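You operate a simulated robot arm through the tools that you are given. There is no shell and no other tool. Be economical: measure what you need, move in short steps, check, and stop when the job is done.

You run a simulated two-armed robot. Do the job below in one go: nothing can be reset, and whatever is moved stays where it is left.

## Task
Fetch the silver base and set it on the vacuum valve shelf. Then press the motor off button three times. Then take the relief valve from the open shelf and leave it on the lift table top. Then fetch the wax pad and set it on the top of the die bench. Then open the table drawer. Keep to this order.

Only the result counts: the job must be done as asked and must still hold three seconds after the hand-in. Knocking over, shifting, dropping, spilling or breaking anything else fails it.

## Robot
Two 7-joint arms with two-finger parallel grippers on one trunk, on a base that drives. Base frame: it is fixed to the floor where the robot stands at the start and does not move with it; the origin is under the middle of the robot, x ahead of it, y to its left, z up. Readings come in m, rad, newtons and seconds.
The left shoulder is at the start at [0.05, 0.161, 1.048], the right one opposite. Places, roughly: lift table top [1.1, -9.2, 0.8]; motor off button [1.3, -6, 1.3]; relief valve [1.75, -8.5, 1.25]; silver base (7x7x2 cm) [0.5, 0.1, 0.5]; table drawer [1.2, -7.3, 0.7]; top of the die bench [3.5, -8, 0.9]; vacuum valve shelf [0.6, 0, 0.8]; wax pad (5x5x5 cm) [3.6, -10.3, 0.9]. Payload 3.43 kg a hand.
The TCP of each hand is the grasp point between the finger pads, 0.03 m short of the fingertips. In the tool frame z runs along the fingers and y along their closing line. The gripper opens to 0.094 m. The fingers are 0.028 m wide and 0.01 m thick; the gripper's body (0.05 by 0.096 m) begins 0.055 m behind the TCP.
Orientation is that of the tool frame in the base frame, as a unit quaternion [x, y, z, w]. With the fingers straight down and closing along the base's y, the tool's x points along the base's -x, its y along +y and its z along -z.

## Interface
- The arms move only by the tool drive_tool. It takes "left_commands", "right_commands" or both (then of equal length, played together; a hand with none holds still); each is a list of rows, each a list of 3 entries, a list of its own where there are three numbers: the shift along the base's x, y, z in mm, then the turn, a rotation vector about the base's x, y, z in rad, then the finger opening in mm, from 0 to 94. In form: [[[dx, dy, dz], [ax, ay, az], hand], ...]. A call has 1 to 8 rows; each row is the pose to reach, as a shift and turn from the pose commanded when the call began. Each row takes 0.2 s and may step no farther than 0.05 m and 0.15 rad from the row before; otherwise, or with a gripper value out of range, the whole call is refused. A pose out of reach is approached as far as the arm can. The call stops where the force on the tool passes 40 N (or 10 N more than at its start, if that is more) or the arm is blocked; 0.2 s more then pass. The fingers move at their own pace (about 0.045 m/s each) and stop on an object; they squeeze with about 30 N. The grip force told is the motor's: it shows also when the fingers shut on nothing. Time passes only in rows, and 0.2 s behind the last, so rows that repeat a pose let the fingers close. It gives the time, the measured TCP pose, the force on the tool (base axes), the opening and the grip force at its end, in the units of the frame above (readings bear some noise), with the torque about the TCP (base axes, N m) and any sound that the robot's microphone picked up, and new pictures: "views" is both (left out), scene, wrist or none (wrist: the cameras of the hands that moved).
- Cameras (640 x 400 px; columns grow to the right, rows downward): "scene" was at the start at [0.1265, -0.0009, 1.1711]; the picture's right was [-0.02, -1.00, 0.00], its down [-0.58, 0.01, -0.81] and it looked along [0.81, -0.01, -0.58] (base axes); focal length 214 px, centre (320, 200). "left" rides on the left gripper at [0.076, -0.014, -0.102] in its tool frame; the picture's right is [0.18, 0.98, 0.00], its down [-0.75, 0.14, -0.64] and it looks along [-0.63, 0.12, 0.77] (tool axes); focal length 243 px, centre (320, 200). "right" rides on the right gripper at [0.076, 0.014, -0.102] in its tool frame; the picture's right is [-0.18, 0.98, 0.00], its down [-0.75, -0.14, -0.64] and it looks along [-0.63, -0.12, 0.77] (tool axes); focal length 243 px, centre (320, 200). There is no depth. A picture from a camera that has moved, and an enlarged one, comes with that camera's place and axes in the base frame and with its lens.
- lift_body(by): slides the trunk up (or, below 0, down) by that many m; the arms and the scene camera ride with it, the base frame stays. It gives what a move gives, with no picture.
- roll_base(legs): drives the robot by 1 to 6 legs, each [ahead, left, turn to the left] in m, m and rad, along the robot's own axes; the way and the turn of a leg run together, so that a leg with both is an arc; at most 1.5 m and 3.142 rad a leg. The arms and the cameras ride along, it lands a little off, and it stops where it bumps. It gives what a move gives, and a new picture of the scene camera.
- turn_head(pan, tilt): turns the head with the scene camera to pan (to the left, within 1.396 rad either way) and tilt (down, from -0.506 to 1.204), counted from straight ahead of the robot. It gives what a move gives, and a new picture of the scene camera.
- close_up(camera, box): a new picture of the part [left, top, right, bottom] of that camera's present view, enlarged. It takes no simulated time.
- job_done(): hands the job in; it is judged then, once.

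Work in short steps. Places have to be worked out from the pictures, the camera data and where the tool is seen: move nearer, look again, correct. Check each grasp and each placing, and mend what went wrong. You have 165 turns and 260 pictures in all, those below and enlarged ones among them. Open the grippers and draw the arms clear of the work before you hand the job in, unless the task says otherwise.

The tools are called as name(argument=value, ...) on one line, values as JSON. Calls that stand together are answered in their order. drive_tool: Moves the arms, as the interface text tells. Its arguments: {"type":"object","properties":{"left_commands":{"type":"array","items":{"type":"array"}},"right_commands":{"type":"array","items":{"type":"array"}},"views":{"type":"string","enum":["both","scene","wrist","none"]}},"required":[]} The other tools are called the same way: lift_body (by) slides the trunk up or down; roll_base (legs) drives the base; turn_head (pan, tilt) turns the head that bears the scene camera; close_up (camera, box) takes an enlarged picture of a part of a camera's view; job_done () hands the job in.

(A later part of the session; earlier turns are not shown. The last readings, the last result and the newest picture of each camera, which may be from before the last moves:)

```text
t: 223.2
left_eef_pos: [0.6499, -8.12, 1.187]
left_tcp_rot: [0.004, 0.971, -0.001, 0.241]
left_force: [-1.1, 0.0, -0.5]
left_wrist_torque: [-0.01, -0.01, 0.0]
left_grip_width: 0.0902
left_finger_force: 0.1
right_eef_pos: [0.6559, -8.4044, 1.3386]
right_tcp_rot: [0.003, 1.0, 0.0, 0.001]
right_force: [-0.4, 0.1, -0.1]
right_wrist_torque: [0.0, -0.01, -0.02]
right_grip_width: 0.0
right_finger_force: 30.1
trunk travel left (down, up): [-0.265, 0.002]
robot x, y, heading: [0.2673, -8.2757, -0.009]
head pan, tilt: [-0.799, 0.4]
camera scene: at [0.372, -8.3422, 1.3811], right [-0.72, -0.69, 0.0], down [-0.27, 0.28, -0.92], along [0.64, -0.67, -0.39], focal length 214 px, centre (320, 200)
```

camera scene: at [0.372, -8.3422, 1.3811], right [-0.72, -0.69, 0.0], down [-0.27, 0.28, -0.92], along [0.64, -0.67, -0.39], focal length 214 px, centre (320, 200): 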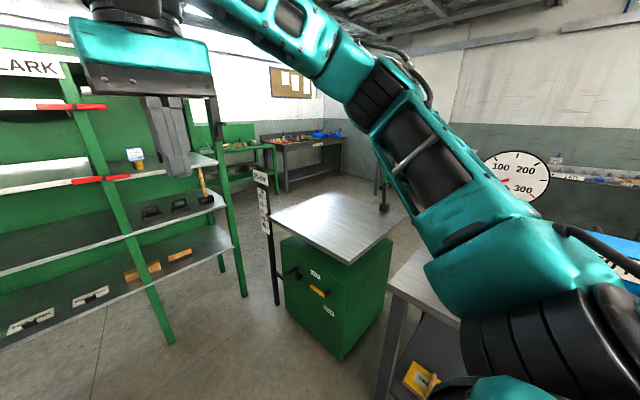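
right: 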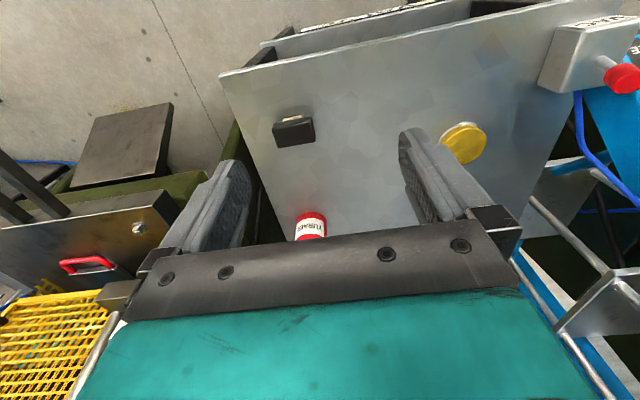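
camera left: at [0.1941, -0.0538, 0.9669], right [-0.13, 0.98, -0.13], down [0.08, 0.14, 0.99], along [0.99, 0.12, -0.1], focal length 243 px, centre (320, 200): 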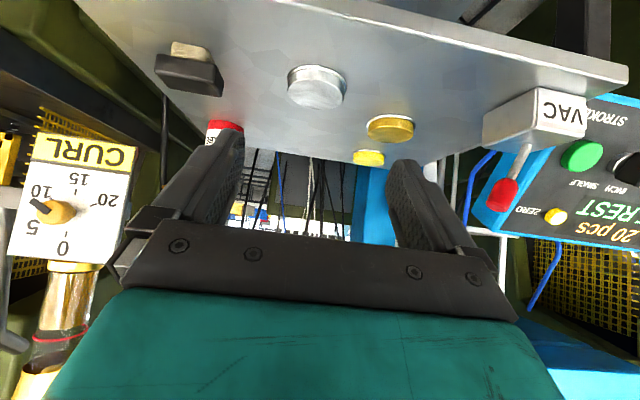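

Go back out, strafe to y≈−10.5 south of the benches, and look east.

roll_base(legs=[[-1.1, 0, 0.01], [-1.1, 0, 0], [0, -1.1, 0], [0, -1.1, 0]])

turn_head(pan=0.0, tilt=0.35)

```text
t: 244.5
left_eef_pos: [-1.5446, -10.2993, 1.1876]
left_tcp_rot: [-0.007, 0.971, 0.003, 0.241]
left_force: [0.1, -1.1, 0.2]
left_wrist_torque: [0.0, 0.03, -0.01]
left_grip_width: 0.0903
left_finger_force: 0.0
right_eef_pos: [-1.5322, -10.5827, 1.3379]
right_tcp_rot: [-0.009, 1.0, -0.001, 0.001]
right_force: [-0.4, 0.1, 0.0]
right_wrist_torque: [0.01, -0.03, 0.01]
right_grip_width: 0.0
right_finger_force: 29.9
trunk travel left (down, up): [-0.265, 0.002]
robot x, y, heading: [-1.9198, -10.4622, 0.011]
head pan, tilt: [-0.799, 0.4]
camera scene: at [-1.8172, -10.5275, 1.3811], right [-0.71, -0.71, 0.0], down [-0.28, 0.28, -0.92], along [0.65, -0.65, -0.39], focal length 214 px, centre (320, 200)
```

scene: 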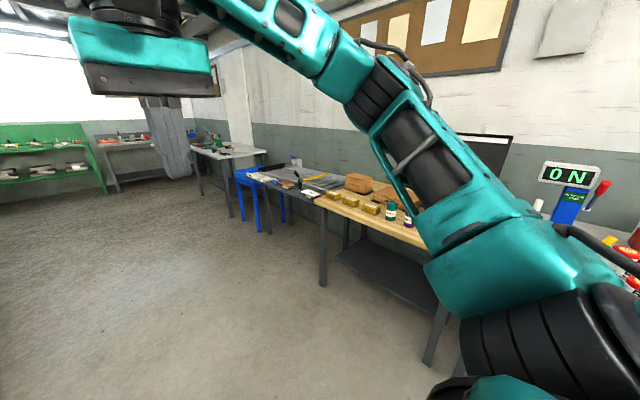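

```text
t: 245.6
left_eef_pos: [-1.5437, -10.2979, 1.1881]
left_tcp_rot: [-0.008, 0.97, 0.002, 0.242]
left_force: [-0.5, -0.1, -0.4]
left_wrist_torque: [0.0, 0.03, -0.02]
left_grip_width: 0.0902
left_finger_force: 0.0
right_eef_pos: [-1.5312, -10.5826, 1.3378]
right_tcp_rot: [-0.009, 1.0, 0.0, 0.001]
right_force: [1.0, 0.3, 0.9]
right_wrist_torque: [0.0, 0.03, 0.02]
right_grip_width: 0.0001
right_finger_force: 29.8
trunk travel left (down, up): [-0.265, 0.002]
robot x, y, heading: [-1.9208, -10.4604, 0.013]
head pan, tilt: [0.0, 0.351]
camera scene: at [-1.7896, -10.4606, 1.3857], right [0.01, -1.0, 0.0], down [-0.34, 0.0, -0.94], along [0.94, 0.01, -0.34], focal length 214 px, centre (320, 200)
```

scene: 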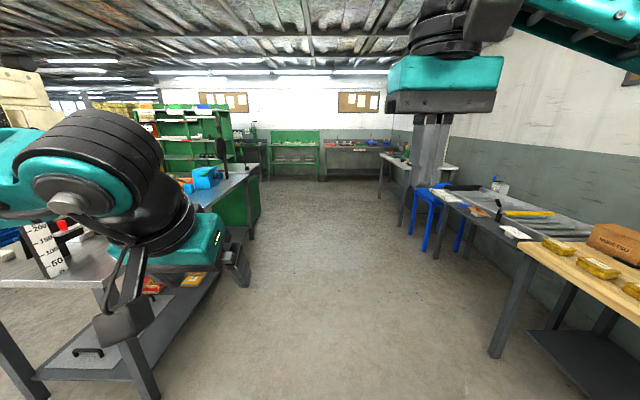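

Corridor clear. Drive 4.4 m ahead to x≈2.5.

roll_base(legs=[[1.5, 0, -0.013], [1.5, 0, 0], [1.4, 0, 0]])

turn_head(pan=0.9, tilt=0.4)

```text
t: 266.5
left_eef_pos: [2.8215, -10.3013, 1.1869]
left_tcp_rot: [0.001, 0.97, 0.001, 0.241]
left_force: [-0.2, 0.5, -0.1]
left_wrist_torque: [-0.04, 0.02, -0.03]
left_grip_width: 0.09
left_finger_force: 0.1
right_eef_pos: [2.8305, -10.5858, 1.3374]
right_tcp_rot: [-0.002, 1.0, 0.0, 0.001]
right_force: [0.8, -0.1, 0.3]
right_wrist_torque: [0.05, 0.01, 0.0]
right_grip_width: 0.0
right_finger_force: 30.6
trunk travel left (down, up): [-0.265, 0.002]
robot x, y, heading: [2.4407, -10.4632, -0.002]
head pan, tilt: [0.0, 0.351]
camera scene: at [2.5741, -10.4607, 1.3856], right [0.0, -1.0, 0.0], down [-0.34, 0.0, -0.94], along [0.94, 0.0, -0.34], focal length 214 px, centre (320, 200)
```

scene: 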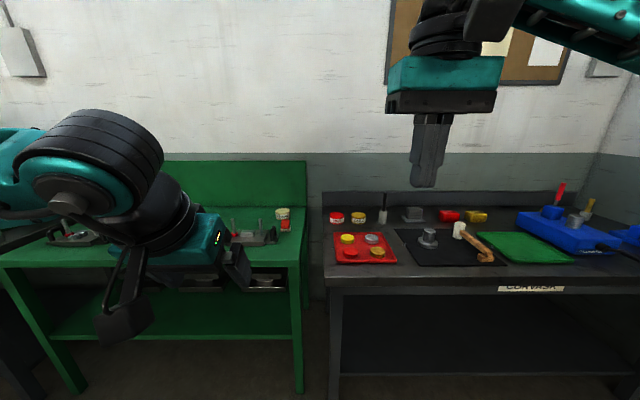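

```text
t: 267.7
left_eef_pos: [2.8201, -10.3016, 1.188]
left_tcp_rot: [0.0, 0.971, 0.0, 0.241]
left_force: [0.4, 0.6, 0.3]
left_wrist_torque: [0.05, 0.01, 0.03]
left_grip_width: 0.0902
left_finger_force: 0.1
right_eef_pos: [2.8302, -10.5873, 1.3376]
right_tcp_rot: [0.001, 1.0, 0.0, 0.001]
right_force: [0.6, 0.1, -0.1]
right_wrist_torque: [0.02, 0.0, 0.0]
right_grip_width: 0.0
right_finger_force: 29.6
trunk travel left (down, up): [-0.265, 0.002]
robot x, y, heading: [2.4426, -10.462, -0.003]
head pan, tilt: [0.901, 0.4]
camera scene: at [2.5386, -10.3881, 1.3811], right [0.78, -0.62, 0.0], down [-0.24, -0.3, -0.92], along [0.57, 0.72, -0.39], focal length 214 px, centre (320, 200)
```

scene: 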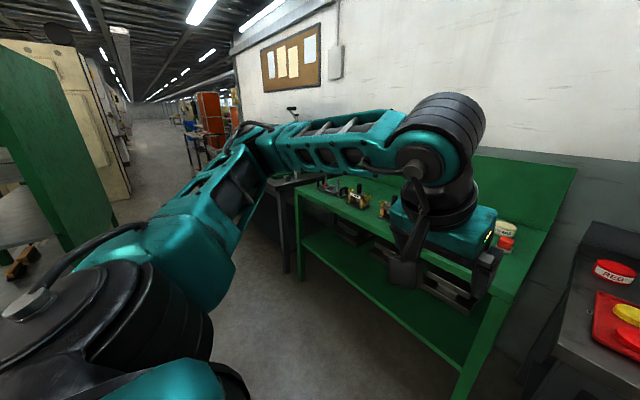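

Corridor between shelf back (x≈2.2) and benches (x≈3.2). Turn to face +y at x≈2.7 and drive north.

roll_base(legs=[[0, 0, 1.574], [0, -0.25, 0], [1.2, 0, 0]])

turn_head(pan=0.0, tilt=0.4)

```text
t: 279.0
left_eef_pos: [2.5424, -8.8826, 1.1867]
left_tcp_rot: [-0.683, 0.69, 0.169, 0.172]
left_force: [0.2, 0.4, -0.2]
left_wrist_torque: [-0.04, 0.02, 0.01]
left_grip_width: 0.09
left_finger_force: 0.1
right_eef_pos: [2.8272, -8.8768, 1.3378]
right_tcp_rot: [-0.705, 0.709, 0.0, 0.001]
right_force: [0.3, 0.0, -0.2]
right_wrist_torque: [0.0, 0.03, 0.03]
right_grip_width: 0.0
right_finger_force: 29.9
trunk travel left (down, up): [-0.265, 0.002]
robot x, y, heading: [2.702, -9.269, 1.563]
head pan, tilt: [0.901, 0.4]
camera scene: at [2.6254, -9.1647, 1.3811], right [0.63, 0.78, 0.0], down [0.3, -0.25, -0.92], along [-0.72, 0.58, -0.39], focal length 214 px, centre (320, 200)
```

scene: 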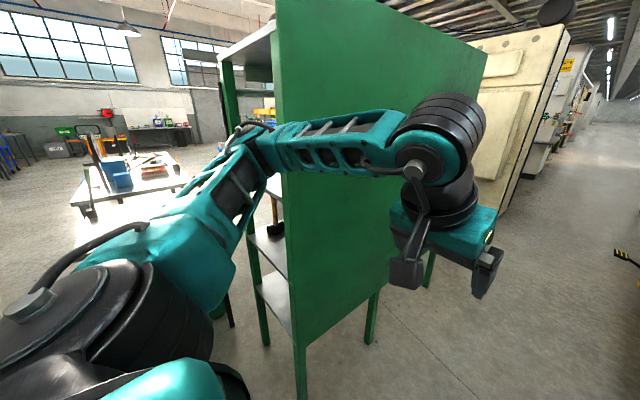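

```text
t: 280.2
left_eef_pos: [2.5431, -8.8836, 1.1867]
left_tcp_rot: [-0.683, 0.689, 0.171, 0.17]
left_force: [0.4, -0.1, 0.4]
left_wrist_torque: [-0.02, -0.02, 0.01]
left_grip_width: 0.0899
left_finger_force: 0.0
right_eef_pos: [2.8288, -8.8769, 1.3374]
right_tcp_rot: [-0.705, 0.709, 0.001, 0.001]
right_force: [0.3, -0.3, 0.1]
right_wrist_torque: [-0.01, 0.0, 0.0]
right_grip_width: 0.0
right_finger_force: 30.4
trunk travel left (down, up): [-0.265, 0.002]
robot x, y, heading: [2.6996, -9.2608, 1.557]
head pan, tilt: [0.0, 0.4]
camera scene: at [2.6983, -9.1306, 1.3811], right [1.0, -0.01, 0.0], down [0.0, -0.39, -0.92], along [0.01, 0.92, -0.39], focal length 214 px, centre (320, 200)
```

scene: 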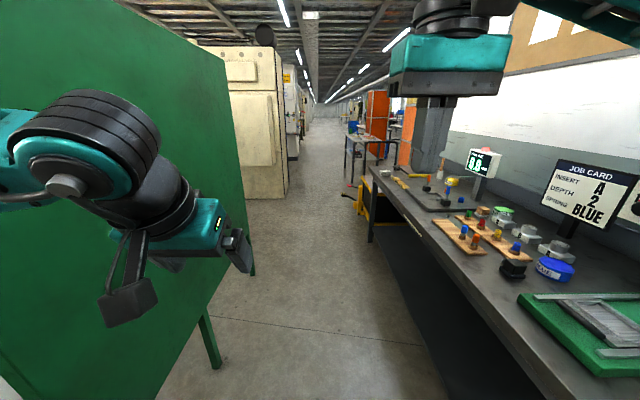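

Path is clear. Drive north 2.5 m to the area behind the press.

roll_base(legs=[[1.3, 0.05, 0.01], [1.2, 0, 0]])

turn_head(pan=1.3, tilt=0.3)

```text
t: 292.4
left_eef_pos: [2.4818, -6.3858, 1.1868]
left_tcp_rot: [0.688, -0.684, -0.172, -0.17]
left_force: [0.1, 0.5, -0.2]
left_wrist_torque: [0.02, 0.03, -0.02]
left_grip_width: 0.0902
left_finger_force: 0.1
right_eef_pos: [2.7661, -6.3741, 1.3375]
right_tcp_rot: [0.711, -0.703, -0.001, -0.001]
right_force: [1.2, -1.2, 0.1]
right_wrist_torque: [-0.02, 0.01, 0.06]
right_grip_width: 0.0002
right_finger_force: 30.1
trunk travel left (down, up): [-0.265, 0.002]
robot x, y, heading: [2.6425, -6.7627, 1.581]
head pan, tilt: [0.0, 0.4]
camera scene: at [2.6412, -6.6308, 1.3811], right [1.0, 0.01, 0.0], down [0.0, -0.39, -0.92], along [-0.01, 0.92, -0.39], focal length 214 px, centre (320, 200)
```

scene: 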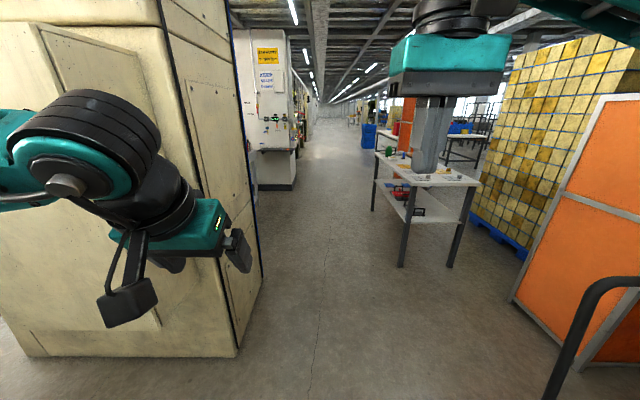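

```text
t: 293.9
left_eef_pos: [2.4814, -6.3859, 1.1873]
left_tcp_rot: [0.688, -0.684, -0.171, -0.17]
left_force: [-0.1, -0.6, -0.5]
left_wrist_torque: [0.01, -0.02, -0.03]
left_grip_width: 0.09
left_finger_force: 0.1
right_eef_pos: [2.7667, -6.3746, 1.3372]
right_tcp_rot: [0.711, -0.703, -0.002, -0.002]
right_force: [0.2, 0.8, 1.0]
right_wrist_torque: [0.02, -0.01, -0.02]
right_grip_width: 0.0
right_finger_force: 30.0
trunk travel left (down, up): [-0.265, 0.002]
robot x, y, heading: [2.6443, -6.7654, 1.581]
head pan, tilt: [1.3, 0.3]
camera scene: at [2.5517, -6.6992, 1.3904], right [0.26, 0.97, 0.0], down [0.29, -0.08, -0.96], along [-0.92, 0.25, -0.3], focal length 214 px, centre (320, 200)
```

scene: 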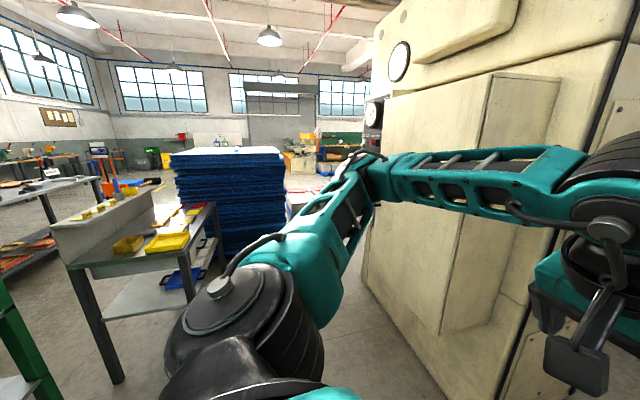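

I see the side controls at about (372,120). Zoom in.

close_up(camera="scene", box=[330, 30, 450, 180])

```text
2.67 times, centred on (390, 105) of scene
camera zoom: at [2.5517, -6.6992, 1.3904], right [0.26, 0.97, 0.0], down [0.29, -0.08, -0.96], along [-0.92, 0.25, -0.3], focal length 572 px, centre (133, 453)
```

zoom: 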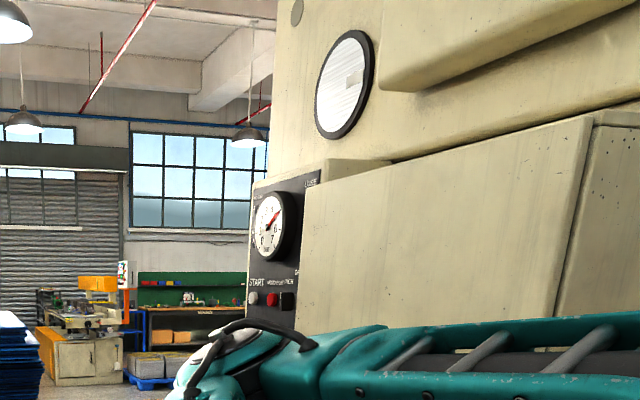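

Buttons below the gauge: START, red (probably motor off), black at ≈(1.27, −6.0, 1.33). Strafe left to stand in front of it.

roll_base(legs=[[0, 1.46, -0.01]])

turn_head(pan=0.0, tilt=0.1)

```text
t: 301.1
left_eef_pos: [1.0246, -6.3875, 1.1874]
left_tcp_rot: [-0.686, 0.687, 0.17, 0.17]
left_force: [0.4, 0.1, 0.3]
left_wrist_torque: [-0.02, 0.0, -0.02]
left_grip_width: 0.09
left_finger_force: 0.1
right_eef_pos: [1.3101, -6.3793, 1.3376]
right_tcp_rot: [0.708, -0.706, -0.001, -0.001]
right_force: [-0.1, -0.6, 0.3]
right_wrist_torque: [0.0, 0.03, -0.01]
right_grip_width: 0.0
right_finger_force: 29.9
trunk travel left (down, up): [-0.265, 0.002]
robot x, y, heading: [1.1835, -6.7654, 1.571]
head pan, tilt: [1.3, 0.3]
camera scene: at [1.0925, -6.701, 1.3904], right [0.27, 0.96, 0.0], down [0.28, -0.08, -0.96], along [-0.92, 0.26, -0.3], focal length 214 px, centre (320, 200)
```

scene: 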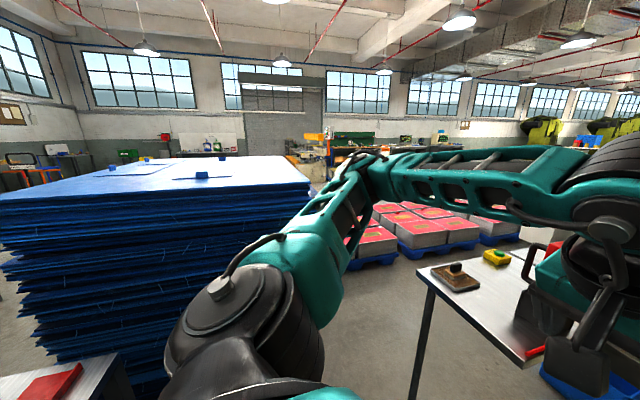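

```text
t: 302.6
left_eef_pos: [1.0257, -6.3875, 1.1871]
left_tcp_rot: [-0.686, 0.687, 0.17, 0.17]
left_force: [0.9, 0.1, -0.2]
left_wrist_torque: [-0.01, 0.01, 0.0]
left_grip_width: 0.0898
left_finger_force: 0.1
right_eef_pos: [1.3113, -6.3784, 1.3359]
right_tcp_rot: [0.708, -0.707, -0.002, -0.001]
right_force: [-0.3, 0.6, -0.1]
right_wrist_torque: [0.0, 0.0, -0.02]
right_grip_width: 0.0
right_finger_force: 30.0
trunk travel left (down, up): [-0.265, 0.002]
robot x, y, heading: [1.1817, -6.764, 1.572]
head pan, tilt: [0.0, 0.099]
camera scene: at [1.1828, -6.6342, 1.409], right [1.0, 0.0, 0.0], down [0.0, -0.1, -0.99], along [0.0, 0.99, -0.1], focal length 214 px, centre (320, 200)
```

scene: 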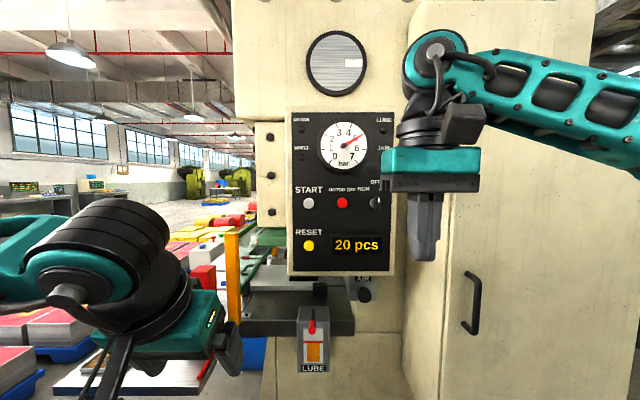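

close_up(camera="scene", box=[285, 105, 405, 280])

```text
2.29 times, centred on (345, 192) of scene
camera zoom: at [1.1828, -6.6342, 1.409], right [1.0, 0.0, 0.0], down [0.0, -0.1, -0.99], along [0.0, 0.99, -0.1], focal length 490 px, centre (263, 217)
```

zoom: 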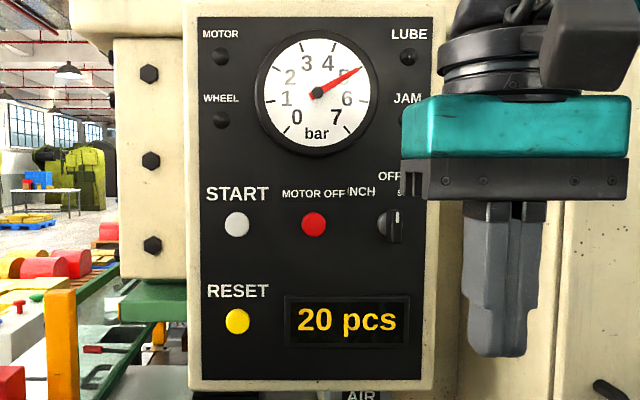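

Motor off button at ≈(1.249, −5.99, 1.336). Rotate the right hand to point +y while approaching.

drive_tool(right_commands=[[[-8, 28, 0], [0.145, 0, 0], 0], [[-16, 56, 0], [0.29, 0, 0], 0], [[-24, 84, 0], [0.435, 0, 0], 0], [[-32, 112, 0], [0.58, 0, 0], 0], [[-40, 140, 0], [0.725, 0, 0], 0], [[-48, 168, 0], [0.87, 0, 0], 0], [[-56, 185, 0], [1.015, 0, 0], 0], [[-62, 200, 0], [1.16, 0, 0], 0]], views="none")

drive_tool(right_commands=[[[0, 10, 0], [0.14, 0, 0], 0], [[0, 20, 0], [0.28, 0, 0], 0], [[0, 30, 0], [0.411, 0, 0], 0], [[0, 60, 0], [0.411, 0, 0], 0]])

```text
t: 304.4
left_eef_pos: [1.0249, -6.3872, 1.1875]
left_tcp_rot: [-0.686, 0.687, 0.17, 0.17]
left_force: [0.7, -0.1, 0.5]
left_wrist_torque: [0.03, 0.0, 0.03]
left_grip_width: 0.09
left_finger_force: 0.1
right_eef_pos: [1.2476, -6.1778, 1.3377]
right_tcp_rot: [0.592, -0.589, -0.389, -0.388]
right_force: [-0.3, 1.0, 0.4]
right_wrist_torque: [0.0, 0.0, -0.01]
right_grip_width: 0.0001
right_finger_force: 30.5
trunk travel left (down, up): [-0.265, 0.002]
robot x, y, heading: [1.1867, -6.7695, 1.564]
head pan, tilt: [0.0, 0.099]
```

```text
t: 305.4
left_eef_pos: [1.0258, -6.3865, 1.1889]
left_tcp_rot: [-0.686, 0.687, 0.17, 0.17]
left_force: [-0.1, 0.3, 0.1]
left_wrist_torque: [-0.01, -0.03, 0.02]
left_grip_width: 0.0899
left_finger_force: 0.0
right_eef_pos: [1.2471, -6.1163, 1.3387]
right_tcp_rot: [-0.499, 0.498, 0.501, 0.502]
right_force: [0.1, 0.6, -0.2]
right_wrist_torque: [0.0, -0.01, 0.01]
right_grip_width: 0.0
right_finger_force: 30.2
trunk travel left (down, up): [-0.265, 0.002]
robot x, y, heading: [1.1829, -6.766, 1.567]
head pan, tilt: [0.0, 0.099]
camera scene: at [1.1826, -6.6337, 1.409], right [1.0, 0.0, 0.0], down [0.0, -0.1, -0.99], along [0.0, 0.99, -0.1], focal length 214 px, centre (320, 200)
camera right: at [1.2332, -6.2206, 1.2615], right [-0.98, 0.0, 0.18], down [0.14, -0.65, 0.75], along [0.12, 0.76, 0.63], focal length 243 px, centre (320, 200)
```

scene: 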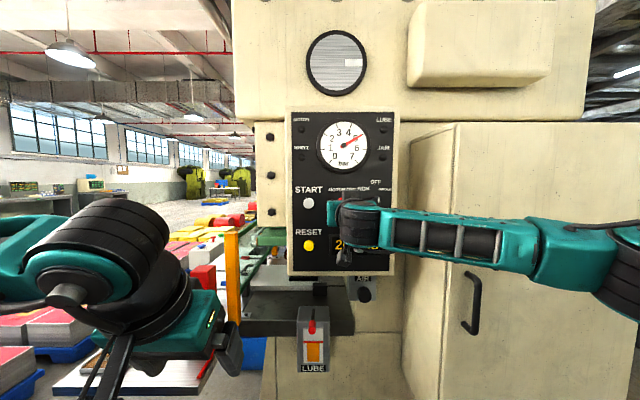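
right: 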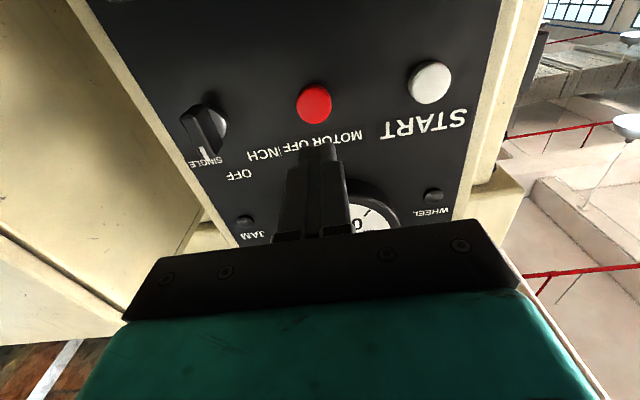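

Aligned within a few mm. Advance to near contact, then press gently watching force and sound.

drive_tool(right_commands=[[[4, 30, -3], [0, 0, 0], 0], [[4, 55, -3], [0, 0, 0], 0], [[4, 65, -3], [0, 0, 0], 0], [[4, 72, -3], [0, 0, 0], 0]], views="wrist")

```text
t: 306.4
left_eef_pos: [1.0251, -6.387, 1.1876]
left_tcp_rot: [-0.686, 0.686, 0.171, 0.17]
left_force: [0.5, 0.5, 0.6]
left_wrist_torque: [0.0, -0.02, 0.01]
left_grip_width: 0.0901
left_finger_force: 0.0
right_eef_pos: [1.2517, -6.0464, 1.3357]
right_tcp_rot: [-0.5, 0.499, 0.5, 0.501]
right_force: [-0.6, 0.5, -0.5]
right_wrist_torque: [0.0, 0.02, -0.03]
right_grip_width: 0.0
right_finger_force: 29.8
trunk travel left (down, up): [-0.265, 0.002]
robot x, y, heading: [1.1812, -6.7688, 1.568]
head pan, tilt: [0.0, 0.099]
camera right: at [1.2372, -6.1492, 1.2583], right [-0.98, 0.0, 0.18], down [0.14, -0.64, 0.75], along [0.12, 0.77, 0.63], focal length 243 px, centre (320, 200)
```

right: 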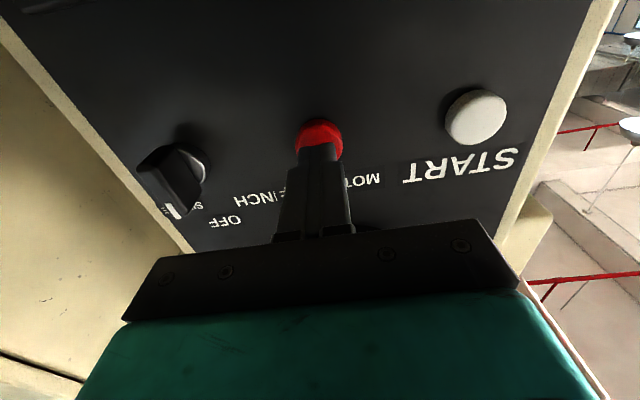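

Tips are just in front of the button; press further in small steps.

drive_tool(right_commands=[[[0, 4, 0], [0, 0, 0], 0], [[0, 8, 0], [0, 0, 0], 0], [[0, 12, 0], [0, 0, 0], 0]], views="none")

```text
t: 307.2
left_eef_pos: [1.0239, -6.3872, 1.1864]
left_tcp_rot: [-0.685, 0.687, 0.171, 0.171]
left_force: [1.0, -0.7, 0.6]
left_wrist_torque: [0.01, 0.02, -0.01]
left_grip_width: 0.09
left_finger_force: 0.0
right_eef_pos: [1.2523, -6.0354, 1.3347]
right_tcp_rot: [-0.5, 0.499, 0.5, 0.501]
right_force: [0.5, -1.7, -0.3]
right_wrist_torque: [0.04, 0.04, -0.02]
right_grip_width: 0.0
right_finger_force: 29.4
trunk travel left (down, up): [-0.265, 0.002]
robot x, y, heading: [1.1869, -6.7704, 1.568]
head pan, tilt: [0.0, 0.099]
```

Slight contact force. Go in more.

drive_tool(right_commands=[[[0, 3, 0], [0, 0, 0], 0], [[0, 6, 0], [0, 0, 0], 0]], views="none")

```text
t: 307.8
left_eef_pos: [1.0261, -6.3883, 1.1879]
left_tcp_rot: [-0.685, 0.687, 0.171, 0.172]
left_force: [-0.3, 0.6, 1.4]
left_wrist_torque: [0.0, 0.03, 0.0]
left_grip_width: 0.09
left_finger_force: 0.0
right_eef_pos: [1.2525, -6.0302, 1.3347]
right_tcp_rot: [-0.5, 0.498, 0.501, 0.501]
right_force: [0.5, -4.9, -1.7]
right_wrist_torque: [-0.09, 0.07, -0.06]
right_grip_width: 0.0
right_finger_force: 30.2
trunk travel left (down, up): [-0.265, 0.002]
robot x, y, heading: [1.1822, -6.7679, 1.567]
head pan, tilt: [0.0, 0.099]
heard: click
```

Click heard – first press. Back off to release.

drive_tool(right_commands=[[[0, -8, 0], [0, 0, 0], 0], [[0, -20, 0], [0, 0, 0], 0], [[0, -20, 0], [0, 0, 0], 0]], views="wrist")

```text
t: 308.6
left_eef_pos: [1.0249, -6.388, 1.1873]
left_tcp_rot: [-0.686, 0.686, 0.171, 0.17]
left_force: [0.4, 0.4, 0.6]
left_wrist_torque: [0.0, 0.0, 0.0]
left_grip_width: 0.0901
left_finger_force: 0.1
right_eef_pos: [1.2523, -6.0483, 1.3345]
right_tcp_rot: [-0.499, 0.499, 0.5, 0.502]
right_force: [0.1, -0.4, 0.0]
right_wrist_torque: [-0.01, 0.01, 0.01]
right_grip_width: 0.0
right_finger_force: 30.5
trunk travel left (down, up): [-0.265, 0.002]
robot x, y, heading: [1.1845, -6.7715, 1.567]
head pan, tilt: [0.0, 0.099]
camera right: at [1.2377, -6.1515, 1.2579], right [-0.98, 0.0, 0.18], down [0.14, -0.64, 0.75], along [0.12, 0.76, 0.63], focal length 243 px, centre (320, 200)
```

right: 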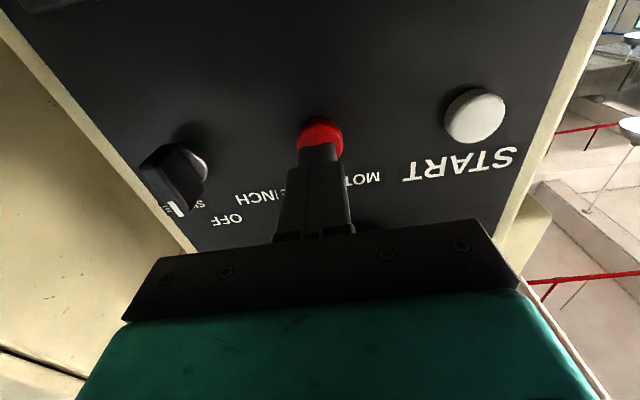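

Second press, same depth plus 1 mm, then release.

drive_tool(right_commands=[[[0, 10, 0], [0, 0, 0], 0], [[0, 16, 0], [0, 0, 0], 0], [[0, 21, 0], [0, 0, 0], 0], [[0, 21, 0], [0, 0, 0], 0]], views="none")

drive_tool(right_commands=[[[0, -8, 0], [0, 0, 0], 0], [[0, -21, 0], [0, 0, 0], 0], [[0, -21, 0], [0, 0, 0], 0]], views="none")

```text
t: 309.6
left_eef_pos: [1.0259, -6.3889, 1.1887]
left_tcp_rot: [-0.685, 0.687, 0.171, 0.17]
left_force: [0.2, -0.1, 0.4]
left_wrist_torque: [0.01, 0.0, 0.01]
left_grip_width: 0.0898
left_finger_force: 0.0
right_eef_pos: [1.2517, -6.0284, 1.3352]
right_tcp_rot: [-0.5, 0.499, 0.501, 0.501]
right_force: [0.1, -7.1, -2.1]
right_wrist_torque: [-0.06, 0.03, -0.05]
right_grip_width: 0.0
right_finger_force: 29.7
trunk travel left (down, up): [-0.265, 0.002]
robot x, y, heading: [1.1811, -6.7671, 1.569]
head pan, tilt: [0.0, 0.099]
heard: click
```

```text
t: 310.4
left_eef_pos: [1.0247, -6.3867, 1.1876]
left_tcp_rot: [-0.685, 0.687, 0.17, 0.171]
left_force: [0.2, 0.0, 0.8]
left_wrist_torque: [-0.02, -0.01, 0.02]
left_grip_width: 0.0901
left_finger_force: 0.0
right_eef_pos: [1.2531, -6.0483, 1.3343]
right_tcp_rot: [-0.5, 0.499, 0.5, 0.501]
right_force: [0.4, -0.9, -0.3]
right_wrist_torque: [0.0, -0.02, 0.01]
right_grip_width: 0.0002
right_finger_force: 29.8
trunk travel left (down, up): [-0.265, 0.002]
robot x, y, heading: [1.1856, -6.763, 1.567]
head pan, tilt: [0.0, 0.099]
```

Second click. Third press, then retreat well clear.

drive_tool(right_commands=[[[0, 10, 0], [0, 0, 0], 0], [[0, 16, 0], [0, 0, 0], 0], [[0, 21, 0], [0, 0, 0], 0], [[0, 21, 0], [0, 0, 0], 0]], views="none")

drive_tool(right_commands=[[[0, -8, 0], [0, 0, 0], 0], [[0, -30, 0], [0, 0, 0], 0], [[0, -75, 0], [0, 0, 0], 0], [[0, -110, 0], [-0.14, 0, 0], 0], [[0, -135, 0], [-0.28, 0, 0], 0], [[10, -160, 0], [-0.42, 0, 0], 0], [[20, -190, 0], [-0.56, 0, 0], 0], [[30, -220, 0], [-0.7, 0, 0], 0]], views="scene")

```text
t: 311.4
left_eef_pos: [1.0263, -6.3888, 1.1876]
left_tcp_rot: [-0.685, 0.687, 0.172, 0.171]
left_force: [0.7, 0.7, 0.2]
left_wrist_torque: [-0.01, 0.02, 0.0]
left_grip_width: 0.0898
left_finger_force: 0.0
right_eef_pos: [1.2526, -6.0287, 1.3331]
right_tcp_rot: [-0.5, 0.499, 0.501, 0.501]
right_force: [2.5, -7.8, -2.3]
right_wrist_torque: [-0.09, 0.03, -0.04]
right_grip_width: 0.0
right_finger_force: 30.3
trunk travel left (down, up): [-0.265, 0.002]
robot x, y, heading: [1.1809, -6.7688, 1.565]
head pan, tilt: [0.0, 0.099]
heard: click
```

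```text
t: 313.2
left_eef_pos: [1.0261, -6.3866, 1.1871]
left_tcp_rot: [-0.686, 0.687, 0.171, 0.17]
left_force: [0.0, -0.1, -0.3]
left_wrist_torque: [-0.01, 0.01, 0.04]
left_grip_width: 0.09
left_finger_force: 0.1
right_eef_pos: [1.2839, -6.2488, 1.3342]
right_tcp_rot: [0.642, -0.64, -0.299, -0.299]
right_force: [0.2, -0.2, 0.9]
right_wrist_torque: [0.0, 0.0, -0.01]
right_grip_width: 0.0
right_finger_force: 30.3
trunk travel left (down, up): [-0.265, 0.002]
robot x, y, heading: [1.1826, -6.7681, 1.569]
head pan, tilt: [0.0, 0.099]
camera scene: at [1.1831, -6.6346, 1.4091], right [1.0, 0.0, 0.0], down [0.0, -0.1, -1.0], along [0.0, 1.0, -0.1], focal length 214 px, centre (320, 200)
```

scene: 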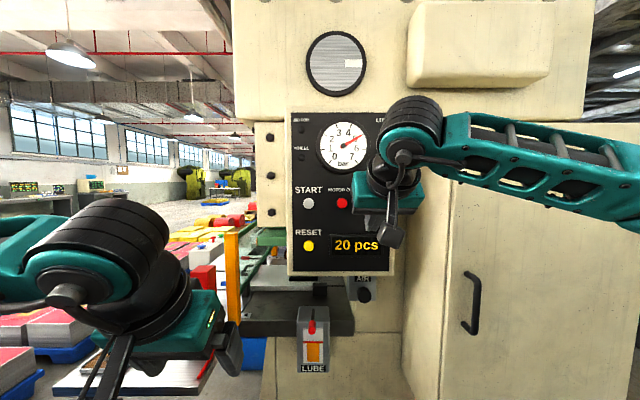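

Three clicks registered. Next: relief valve at the shelf front. Fold the right hand back, then drive the loop back.

drive_tool(right_commands=[[[5, -20, 0], [-0.145, 0, 0], 0], [[10, -45, 0], [-0.29, 0, 0], 0], [[15, -70, 0], [-0.435, 0, 0], 0], [[20, -90, 0], [-0.58, 0, 0], 0], [[25, -110, 0], [-0.725, 0, 0], 0], [[27, -130, 0], [-0.87, 0, 0], 0]], views="none")

roll_base(legs=[[0, -1.47, 0.003], [-1.3, -0.03, 0], [-1.3, 0, 0], [-1.1, 0, 0]])

```text
t: 314.6
left_eef_pos: [1.026, -6.3875, 1.1878]
left_tcp_rot: [-0.686, 0.687, 0.17, 0.171]
left_force: [0.1, 0.8, -0.2]
left_wrist_torque: [-0.01, 0.0, 0.02]
left_grip_width: 0.0899
left_finger_force: 0.0
right_eef_pos: [1.3088, -6.3781, 1.3345]
right_tcp_rot: [0.708, -0.706, -0.001, 0.0]
right_force: [0.1, -0.3, -0.2]
right_wrist_torque: [-0.01, 0.0, 0.04]
right_grip_width: 0.0
right_finger_force: 30.0
trunk travel left (down, up): [-0.265, 0.002]
robot x, y, heading: [1.1841, -6.7663, 1.566]
head pan, tilt: [0.0, 0.099]
```

```text
t: 339.4
left_eef_pos: [2.5506, -10.0816, 1.1878]
left_tcp_rot: [0.688, -0.685, -0.17, -0.17]
left_force: [-0.8, -1.0, -1.9]
left_wrist_torque: [-0.03, 0.02, 0.0]
left_grip_width: 0.0899
left_finger_force: 0.1
right_eef_pos: [2.8348, -10.0713, 1.3356]
right_tcp_rot: [0.71, -0.705, -0.002, -0.001]
right_force: [-0.3, 0.0, -0.4]
right_wrist_torque: [-0.01, -0.01, -0.04]
right_grip_width: 0.0001
right_finger_force: 29.5
trunk travel left (down, up): [-0.265, 0.002]
robot x, y, heading: [2.7136, -10.4621, 1.569]
head pan, tilt: [0.0, 0.099]
camera scene: at [2.71, -10.3282, 1.4091], right [1.0, 0.0, 0.0], down [0.0, -0.1, -1.0], along [0.0, 1.0, -0.1], focal length 214 px, centre (320, 200)
```

scene: 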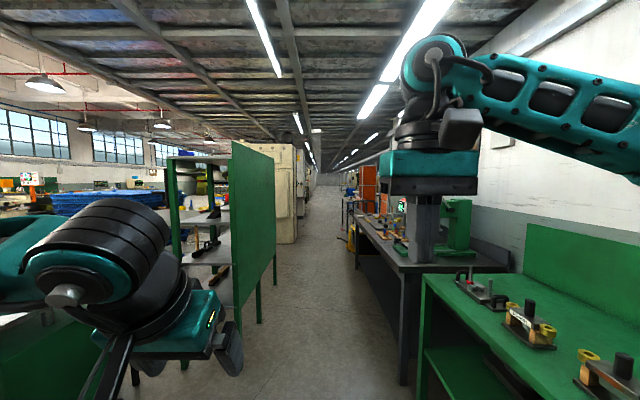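

Strafe west along the corridor, then north and turn to face +x.

roll_base(legs=[[0, 1.5, 0], [0, 1.5, 0], [0, 1.5, 0], [1.1, 0.1, 0], [1.1, 0, 0], [0, 0, -1.57]])

roll_base(legs=[[1.4, 0, 0], [1.2, 0, 0]])

```text
t: 375.2
left_eef_pos: [-1.4527, -8.0802, 1.1871]
left_tcp_rot: [0.016, 0.97, -0.004, 0.241]
left_force: [-0.1, -0.4, 0.5]
left_wrist_torque: [0.01, -0.01, -0.05]
left_grip_width: 0.09
left_finger_force: 0.1
right_eef_pos: [-1.4506, -8.3653, 1.3335]
right_tcp_rot: [0.014, 1.0, 0.0, 0.002]
right_force: [-0.9, 0.2, 1.2]
right_wrist_torque: [-0.02, 0.02, -0.03]
right_grip_width: 0.0001
right_finger_force: 29.8
trunk travel left (down, up): [-0.265, 0.002]
robot x, y, heading: [-1.8329, -8.2293, -0.026]
head pan, tilt: [0.0, 0.099]
camera scene: at [-1.7053, -8.2318, 1.4091], right [-0.03, -1.0, 0.0], down [-0.1, 0.0, -1.0], along [0.99, -0.03, -0.1], focal length 214 px, centre (320, 200)
```

scene: 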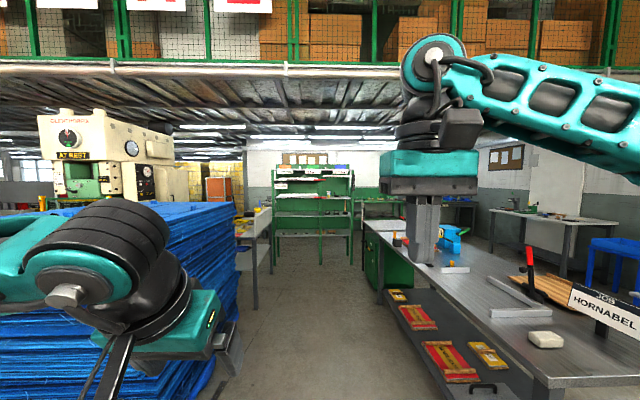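

```text
t: 387.8
left_eef_pos: [1.1428, -8.1549, 1.1885]
left_tcp_rot: [0.013, 0.97, -0.004, 0.241]
left_force: [-0.2, 0.0, -0.8]
left_wrist_torque: [0.0, -0.02, 0.01]
left_grip_width: 0.0901
left_finger_force: 0.1
right_eef_pos: [1.1433, -8.4383, 1.3342]
right_tcp_rot: [0.012, 1.0, 0.0, 0.002]
right_force: [0.3, -0.2, 0.2]
right_wrist_torque: [-0.01, 0.02, 0.0]
right_grip_width: 0.0001
right_finger_force: 30.3
trunk travel left (down, up): [-0.265, 0.002]
robot x, y, heading: [0.7584, -8.3018, -0.028]
head pan, tilt: [0.0, 0.099]
camera scene: at [0.8892, -8.3078, 1.409], right [-0.03, -1.0, 0.0], down [-0.1, 0.0, -0.99], along [0.99, -0.03, -0.1], focal length 214 px, centre (320, 200)
```

scene: 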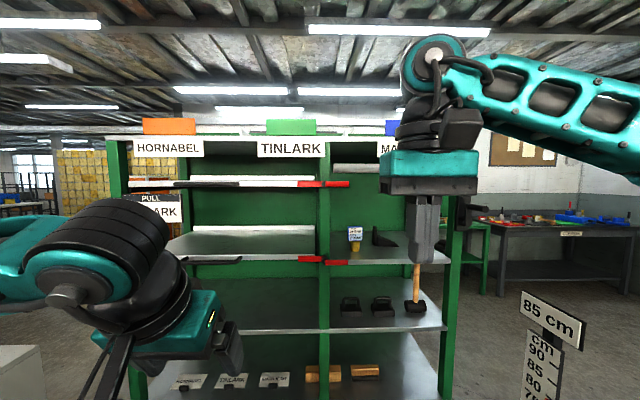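

close_up(camera="scene", box=[310, 190, 450, 280])

```text
4.44 times, centred on (380, 235) of scene
camera zoom: at [0.8892, -8.3078, 1.409], right [-0.03, -1.0, 0.0], down [-0.1, 0.0, -0.99], along [0.99, -0.03, -0.1], focal length 953 px, centre (53, 44)
```

zoom: 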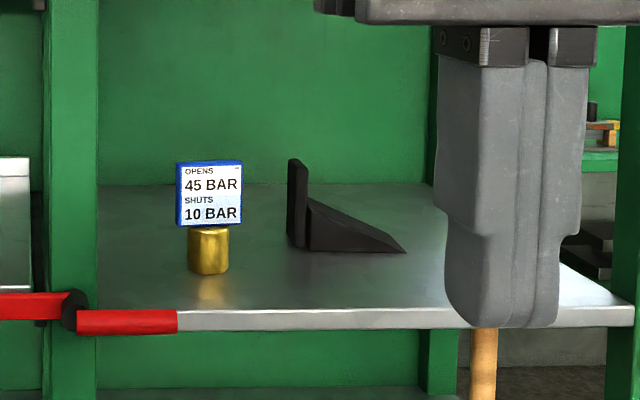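

Valve: brass cylinder (~3.6 cm) with a tag on top, near (1.70, −8.47), shelf z≈1.12. Pitch the right hand nearly horizontal (15° down), open, and place it in front of the shelf.

drive_tool(right_commands=[[[20, 0, -5], [0, -0.145, 0], 94], [[40, 0, -10], [0, -0.29, 0], 94], [[60, 0, -20], [0, -0.435, 0], 94], [[80, 0, -30], [0, -0.58, 0], 94], [[100, 0, -40], [0, -0.725, 0], 94], [[120, 0, -50], [0, -0.87, 0], 94], [[140, 0, -60], [0, -1.015, 0], 94], [[160, 0, -70], [0, -1.16, 0], 94]], views="none")

drive_tool(right_commands=[[[10, 0, -20], [0, -0.149, 0], 94], [[20, -10, -40], [0, -0.149, 0], 94]])

```text
t: 389.6
left_eef_pos: [1.1416, -8.1564, 1.1872]
left_tcp_rot: [0.014, 0.97, -0.003, 0.242]
left_force: [0.1, 0.1, 0.2]
left_wrist_torque: [-0.01, -0.03, -0.02]
left_grip_width: 0.09
left_finger_force: 0.1
right_eef_pos: [1.3041, -8.44, 1.2646]
right_tcp_rot: [0.009, 0.835, 0.007, 0.55]
right_force: [-0.4, 0.9, 0.2]
right_wrist_torque: [0.02, 0.0, -0.01]
right_grip_width: 0.0939
right_finger_force: 0.0
trunk travel left (down, up): [-0.265, 0.002]
robot x, y, heading: [0.7606, -8.302, -0.03]
head pan, tilt: [0.0, 0.099]
```

```text
t: 390.2
left_eef_pos: [1.1416, -8.1556, 1.1866]
left_tcp_rot: [0.014, 0.97, -0.003, 0.241]
left_force: [0.6, 0.4, -0.3]
left_wrist_torque: [-0.02, -0.03, -0.01]
left_grip_width: 0.09
left_finger_force: 0.0
right_eef_pos: [1.3245, -8.4508, 1.2246]
right_tcp_rot: [0.009, 0.792, 0.008, 0.611]
right_force: [0.2, -0.4, 0.2]
right_wrist_torque: [-0.02, 0.03, 0.03]
right_grip_width: 0.0938
right_finger_force: 0.0
trunk travel left (down, up): [-0.265, 0.002]
robot x, y, heading: [0.7621, -8.3035, -0.027]
head pan, tilt: [0.0, 0.099]
camera scene: at [0.8889, -8.3081, 1.4091], right [-0.03, -1.0, 0.0], down [-0.1, 0.0, -1.0], along [0.99, -0.03, -0.1], focal length 214 px, centre (320, 200)
camera right: at [1.2049, -8.4347, 1.1773], right [0.05, 0.98, 0.2], down [-0.43, -0.16, 0.89], along [0.9, -0.13, 0.41], focal length 243 px, centre (320, 200)
```

scene: 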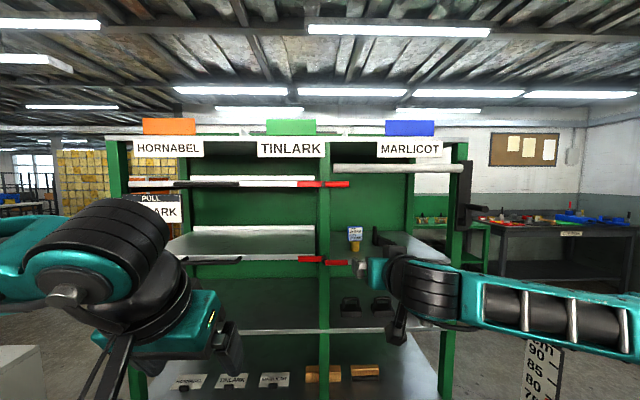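
right: 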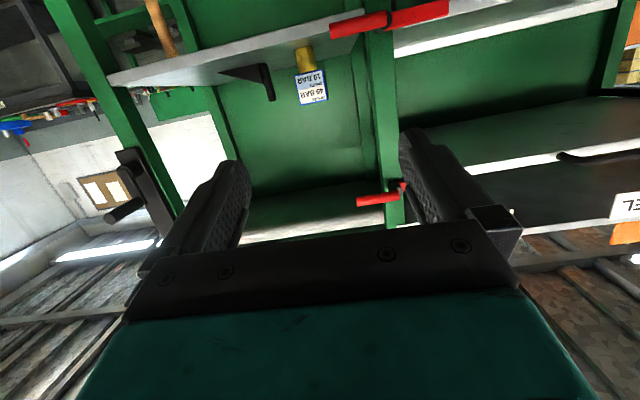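

Valve estimated at (1.765, −8.485), shelf top ≈1.10. Drive the base 0.3 m forward for reach.

roll_base(legs=[[0.28, 0, 0.028]])

drive_tool(right_commands=[[[0, 0, -15], [0, 0, 0], 78], [[0, 0, -30], [0, 0, 0], 78]])

```text
t: 392.2
left_eef_pos: [1.4165, -8.1505, 1.1868]
left_tcp_rot: [0.001, 0.971, 0.0, 0.241]
left_force: [0.0, 0.2, 0.0]
left_wrist_torque: [-0.01, -0.01, -0.01]
left_grip_width: 0.0899
left_finger_force: 0.2
right_eef_pos: [1.6052, -8.439, 1.2243]
right_tcp_rot: [-0.002, 0.793, 0.015, 0.609]
right_force: [0.2, 0.2, -0.3]
right_wrist_torque: [-0.02, 0.02, 0.02]
right_grip_width: 0.0943
right_finger_force: 0.0
trunk travel left (down, up): [-0.265, 0.002]
robot x, y, heading: [1.0354, -8.31, -0.001]
head pan, tilt: [0.0, 0.099]
camera scene: at [1.1677, -8.3084, 1.409], right [0.0, -1.0, 0.0], down [-0.1, 0.0, -0.99], along [0.99, 0.0, -0.1], focal length 214 px, centre (320, 200)
```

scene: 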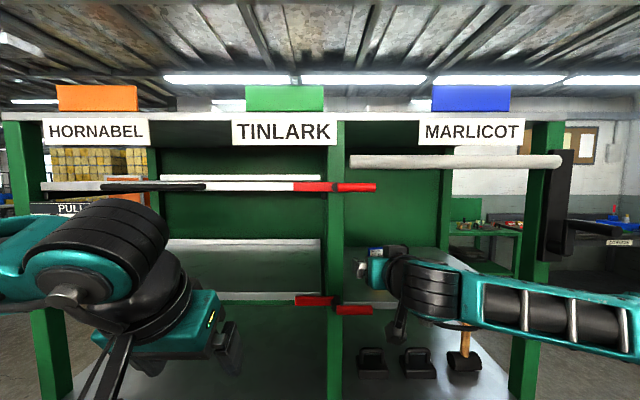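

```text
t: 392.8
left_eef_pos: [1.4156, -8.15, 1.1873]
left_tcp_rot: [0.0, 0.971, 0.0, 0.241]
left_force: [0.3, 0.8, 0.5]
left_wrist_torque: [-0.02, -0.02, 0.01]
left_grip_width: 0.0903
left_finger_force: 0.0
right_eef_pos: [1.6045, -8.4384, 1.1955]
right_tcp_rot: [-0.002, 0.792, 0.015, 0.61]
right_force: [-0.9, -0.2, -0.1]
right_wrist_torque: [-0.01, -0.01, -0.01]
right_grip_width: 0.0781
right_finger_force: 0.0
trunk travel left (down, up): [-0.265, 0.002]
robot x, y, heading: [1.0346, -8.3077, 0.005]
head pan, tilt: [0.0, 0.099]
camera scene: at [1.1669, -8.3083, 1.4091], right [0.0, -1.0, 0.0], down [-0.1, 0.0, -1.0], along [1.0, 0.0, -0.1], focal length 214 px, centre (320, 200)
camera right: at [1.4861, -8.4262, 1.1473], right [0.03, 0.98, 0.2], down [-0.43, -0.17, 0.89], along [0.9, -0.11, 0.41], focal length 243 px, centre (320, 200)
```

scene: 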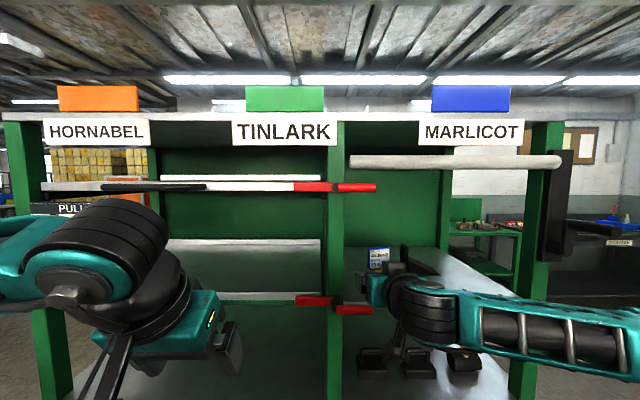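
right: 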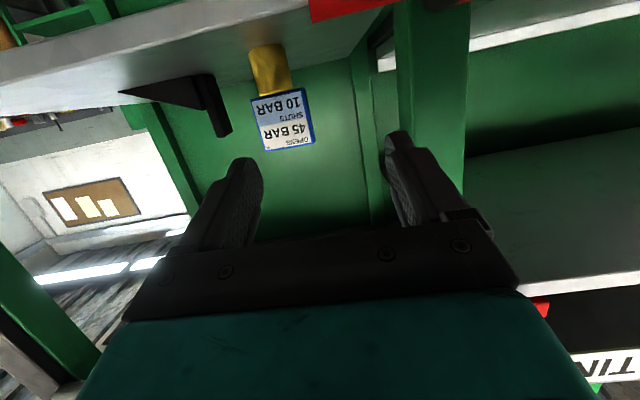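

Valve now at y≈−8.481, base z≈1.101. Shift laterally and lower, still in front of the shelf edge.

drive_tool(right_commands=[[[0, -22, -20], [0, 0, 0], 78], [[0, -43, -40], [0, 0, 0], 78], [[0, -43, -66], [0, 0, 0], 78], [[30, -43, -66], [0, 0, 0], 78]])

```text
t: 393.8
left_eef_pos: [1.4161, -8.1492, 1.1869]
left_tcp_rot: [0.0, 0.971, 0.0, 0.241]
left_force: [0.3, 0.8, 0.1]
left_wrist_torque: [0.01, 0.04, 0.01]
left_grip_width: 0.0901
left_finger_force: 0.0
right_eef_pos: [1.64, -8.4642, 1.1472]
right_tcp_rot: [0.001, 0.796, 0.011, 0.605]
right_force: [-0.1, -0.3, -0.5]
right_wrist_torque: [-0.02, -0.02, -0.03]
right_grip_width: 0.0779
right_finger_force: 0.0
right hand out of reach, approached as far as the arm can: row 2, 3, 4
trunk travel left (down, up): [-0.265, 0.002]
robot x, y, heading: [1.0354, -8.3063, 0.003]
head pan, tilt: [0.0, 0.099]
camera scene: at [1.1679, -8.3079, 1.409], right [0.0, -1.0, 0.0], down [-0.1, 0.0, -0.99], along [0.99, 0.0, -0.1], focal length 214 px, centre (320, 200)
camera right: at [1.5197, -8.451, 1.1011], right [0.04, 0.98, 0.2], down [-0.41, -0.16, 0.9], along [0.91, -0.12, 0.4], focal length 243 px, centre (320, 200)
```

scene: 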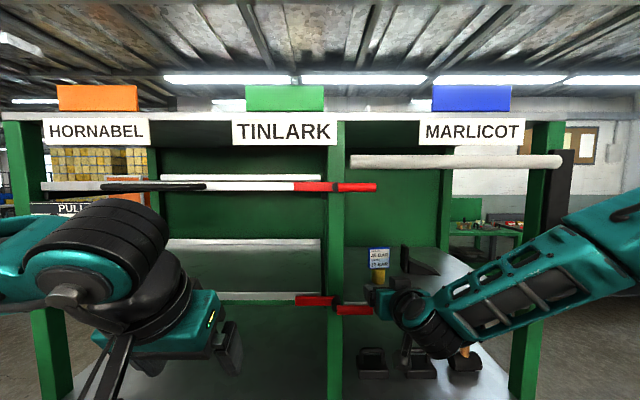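
right: 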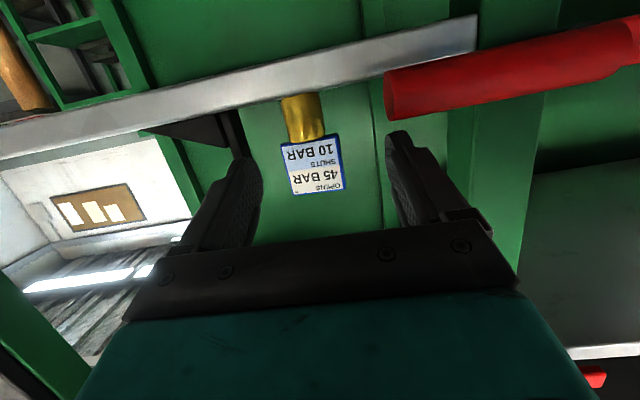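

The arm is at a limit with the trunk high. Retract a bit, lower the trunk, and re-raise the hand.

drive_tool(right_commands=[[[-40, 0, 10], [0, 0, 0], 78], [[-80, 0, 50], [0, 0, 0], 78], [[-110, 0, 90], [0, 0, 0], 78]], views="none")

lift_body(by=-0.12)

roll_base(legs=[[0.06, 0, 0]])

```text
refused: row 2 steps farther than a row can; nothing moved
```

```text
t: 395.3
left_eef_pos: [1.4159, -8.1493, 1.0675]
left_tcp_rot: [0.001, 0.971, 0.0, 0.241]
left_force: [-1.1, -0.3, 0.3]
left_wrist_torque: [0.04, 0.02, -0.03]
left_grip_width: 0.09
left_finger_force: 0.0
right_eef_pos: [1.638, -8.4648, 1.0281]
right_tcp_rot: [0.001, 0.796, 0.011, 0.605]
right_force: [-0.3, 0.0, 0.0]
right_wrist_torque: [0.01, 0.02, -0.01]
right_grip_width: 0.0778
right_finger_force: 0.0
trunk travel left (down, up): [-0.145, 0.122]
robot x, y, heading: [1.0375, -8.3058, -0.005]
head pan, tilt: [0.0, 0.099]
```

```text
t: 396.2
left_eef_pos: [1.4761, -8.1494, 1.0667]
left_tcp_rot: [0.0, 0.97, 0.0, 0.241]
left_force: [0.0, 0.5, -1.0]
left_wrist_torque: [0.0, 0.04, 0.0]
left_grip_width: 0.0899
left_finger_force: 0.1
right_eef_pos: [1.6996, -8.4649, 1.0279]
right_tcp_rot: [0.002, 0.797, 0.01, 0.604]
right_force: [0.3, -0.9, -0.1]
right_wrist_torque: [0.0, -0.03, -0.01]
right_grip_width: 0.078
right_finger_force: 0.2
trunk travel left (down, up): [-0.145, 0.122]
robot x, y, heading: [1.098, -8.3076, 0.0]
head pan, tilt: [0.0, 0.099]
camera scene: at [1.2273, -8.3084, 1.2889], right [0.0, -1.0, 0.0], down [-0.1, 0.0, -0.99], along [0.99, 0.0, -0.1], focal length 214 px, centre (320, 200)
```

scene: 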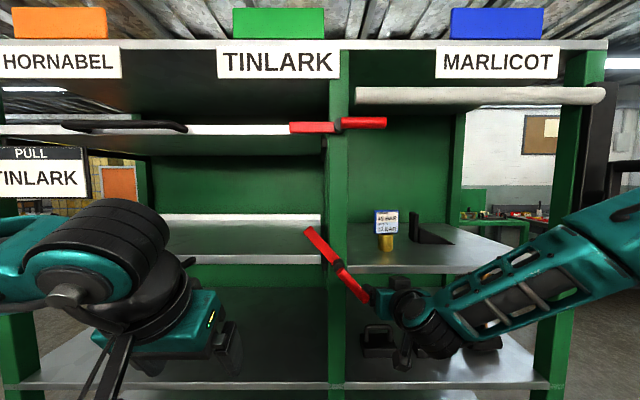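

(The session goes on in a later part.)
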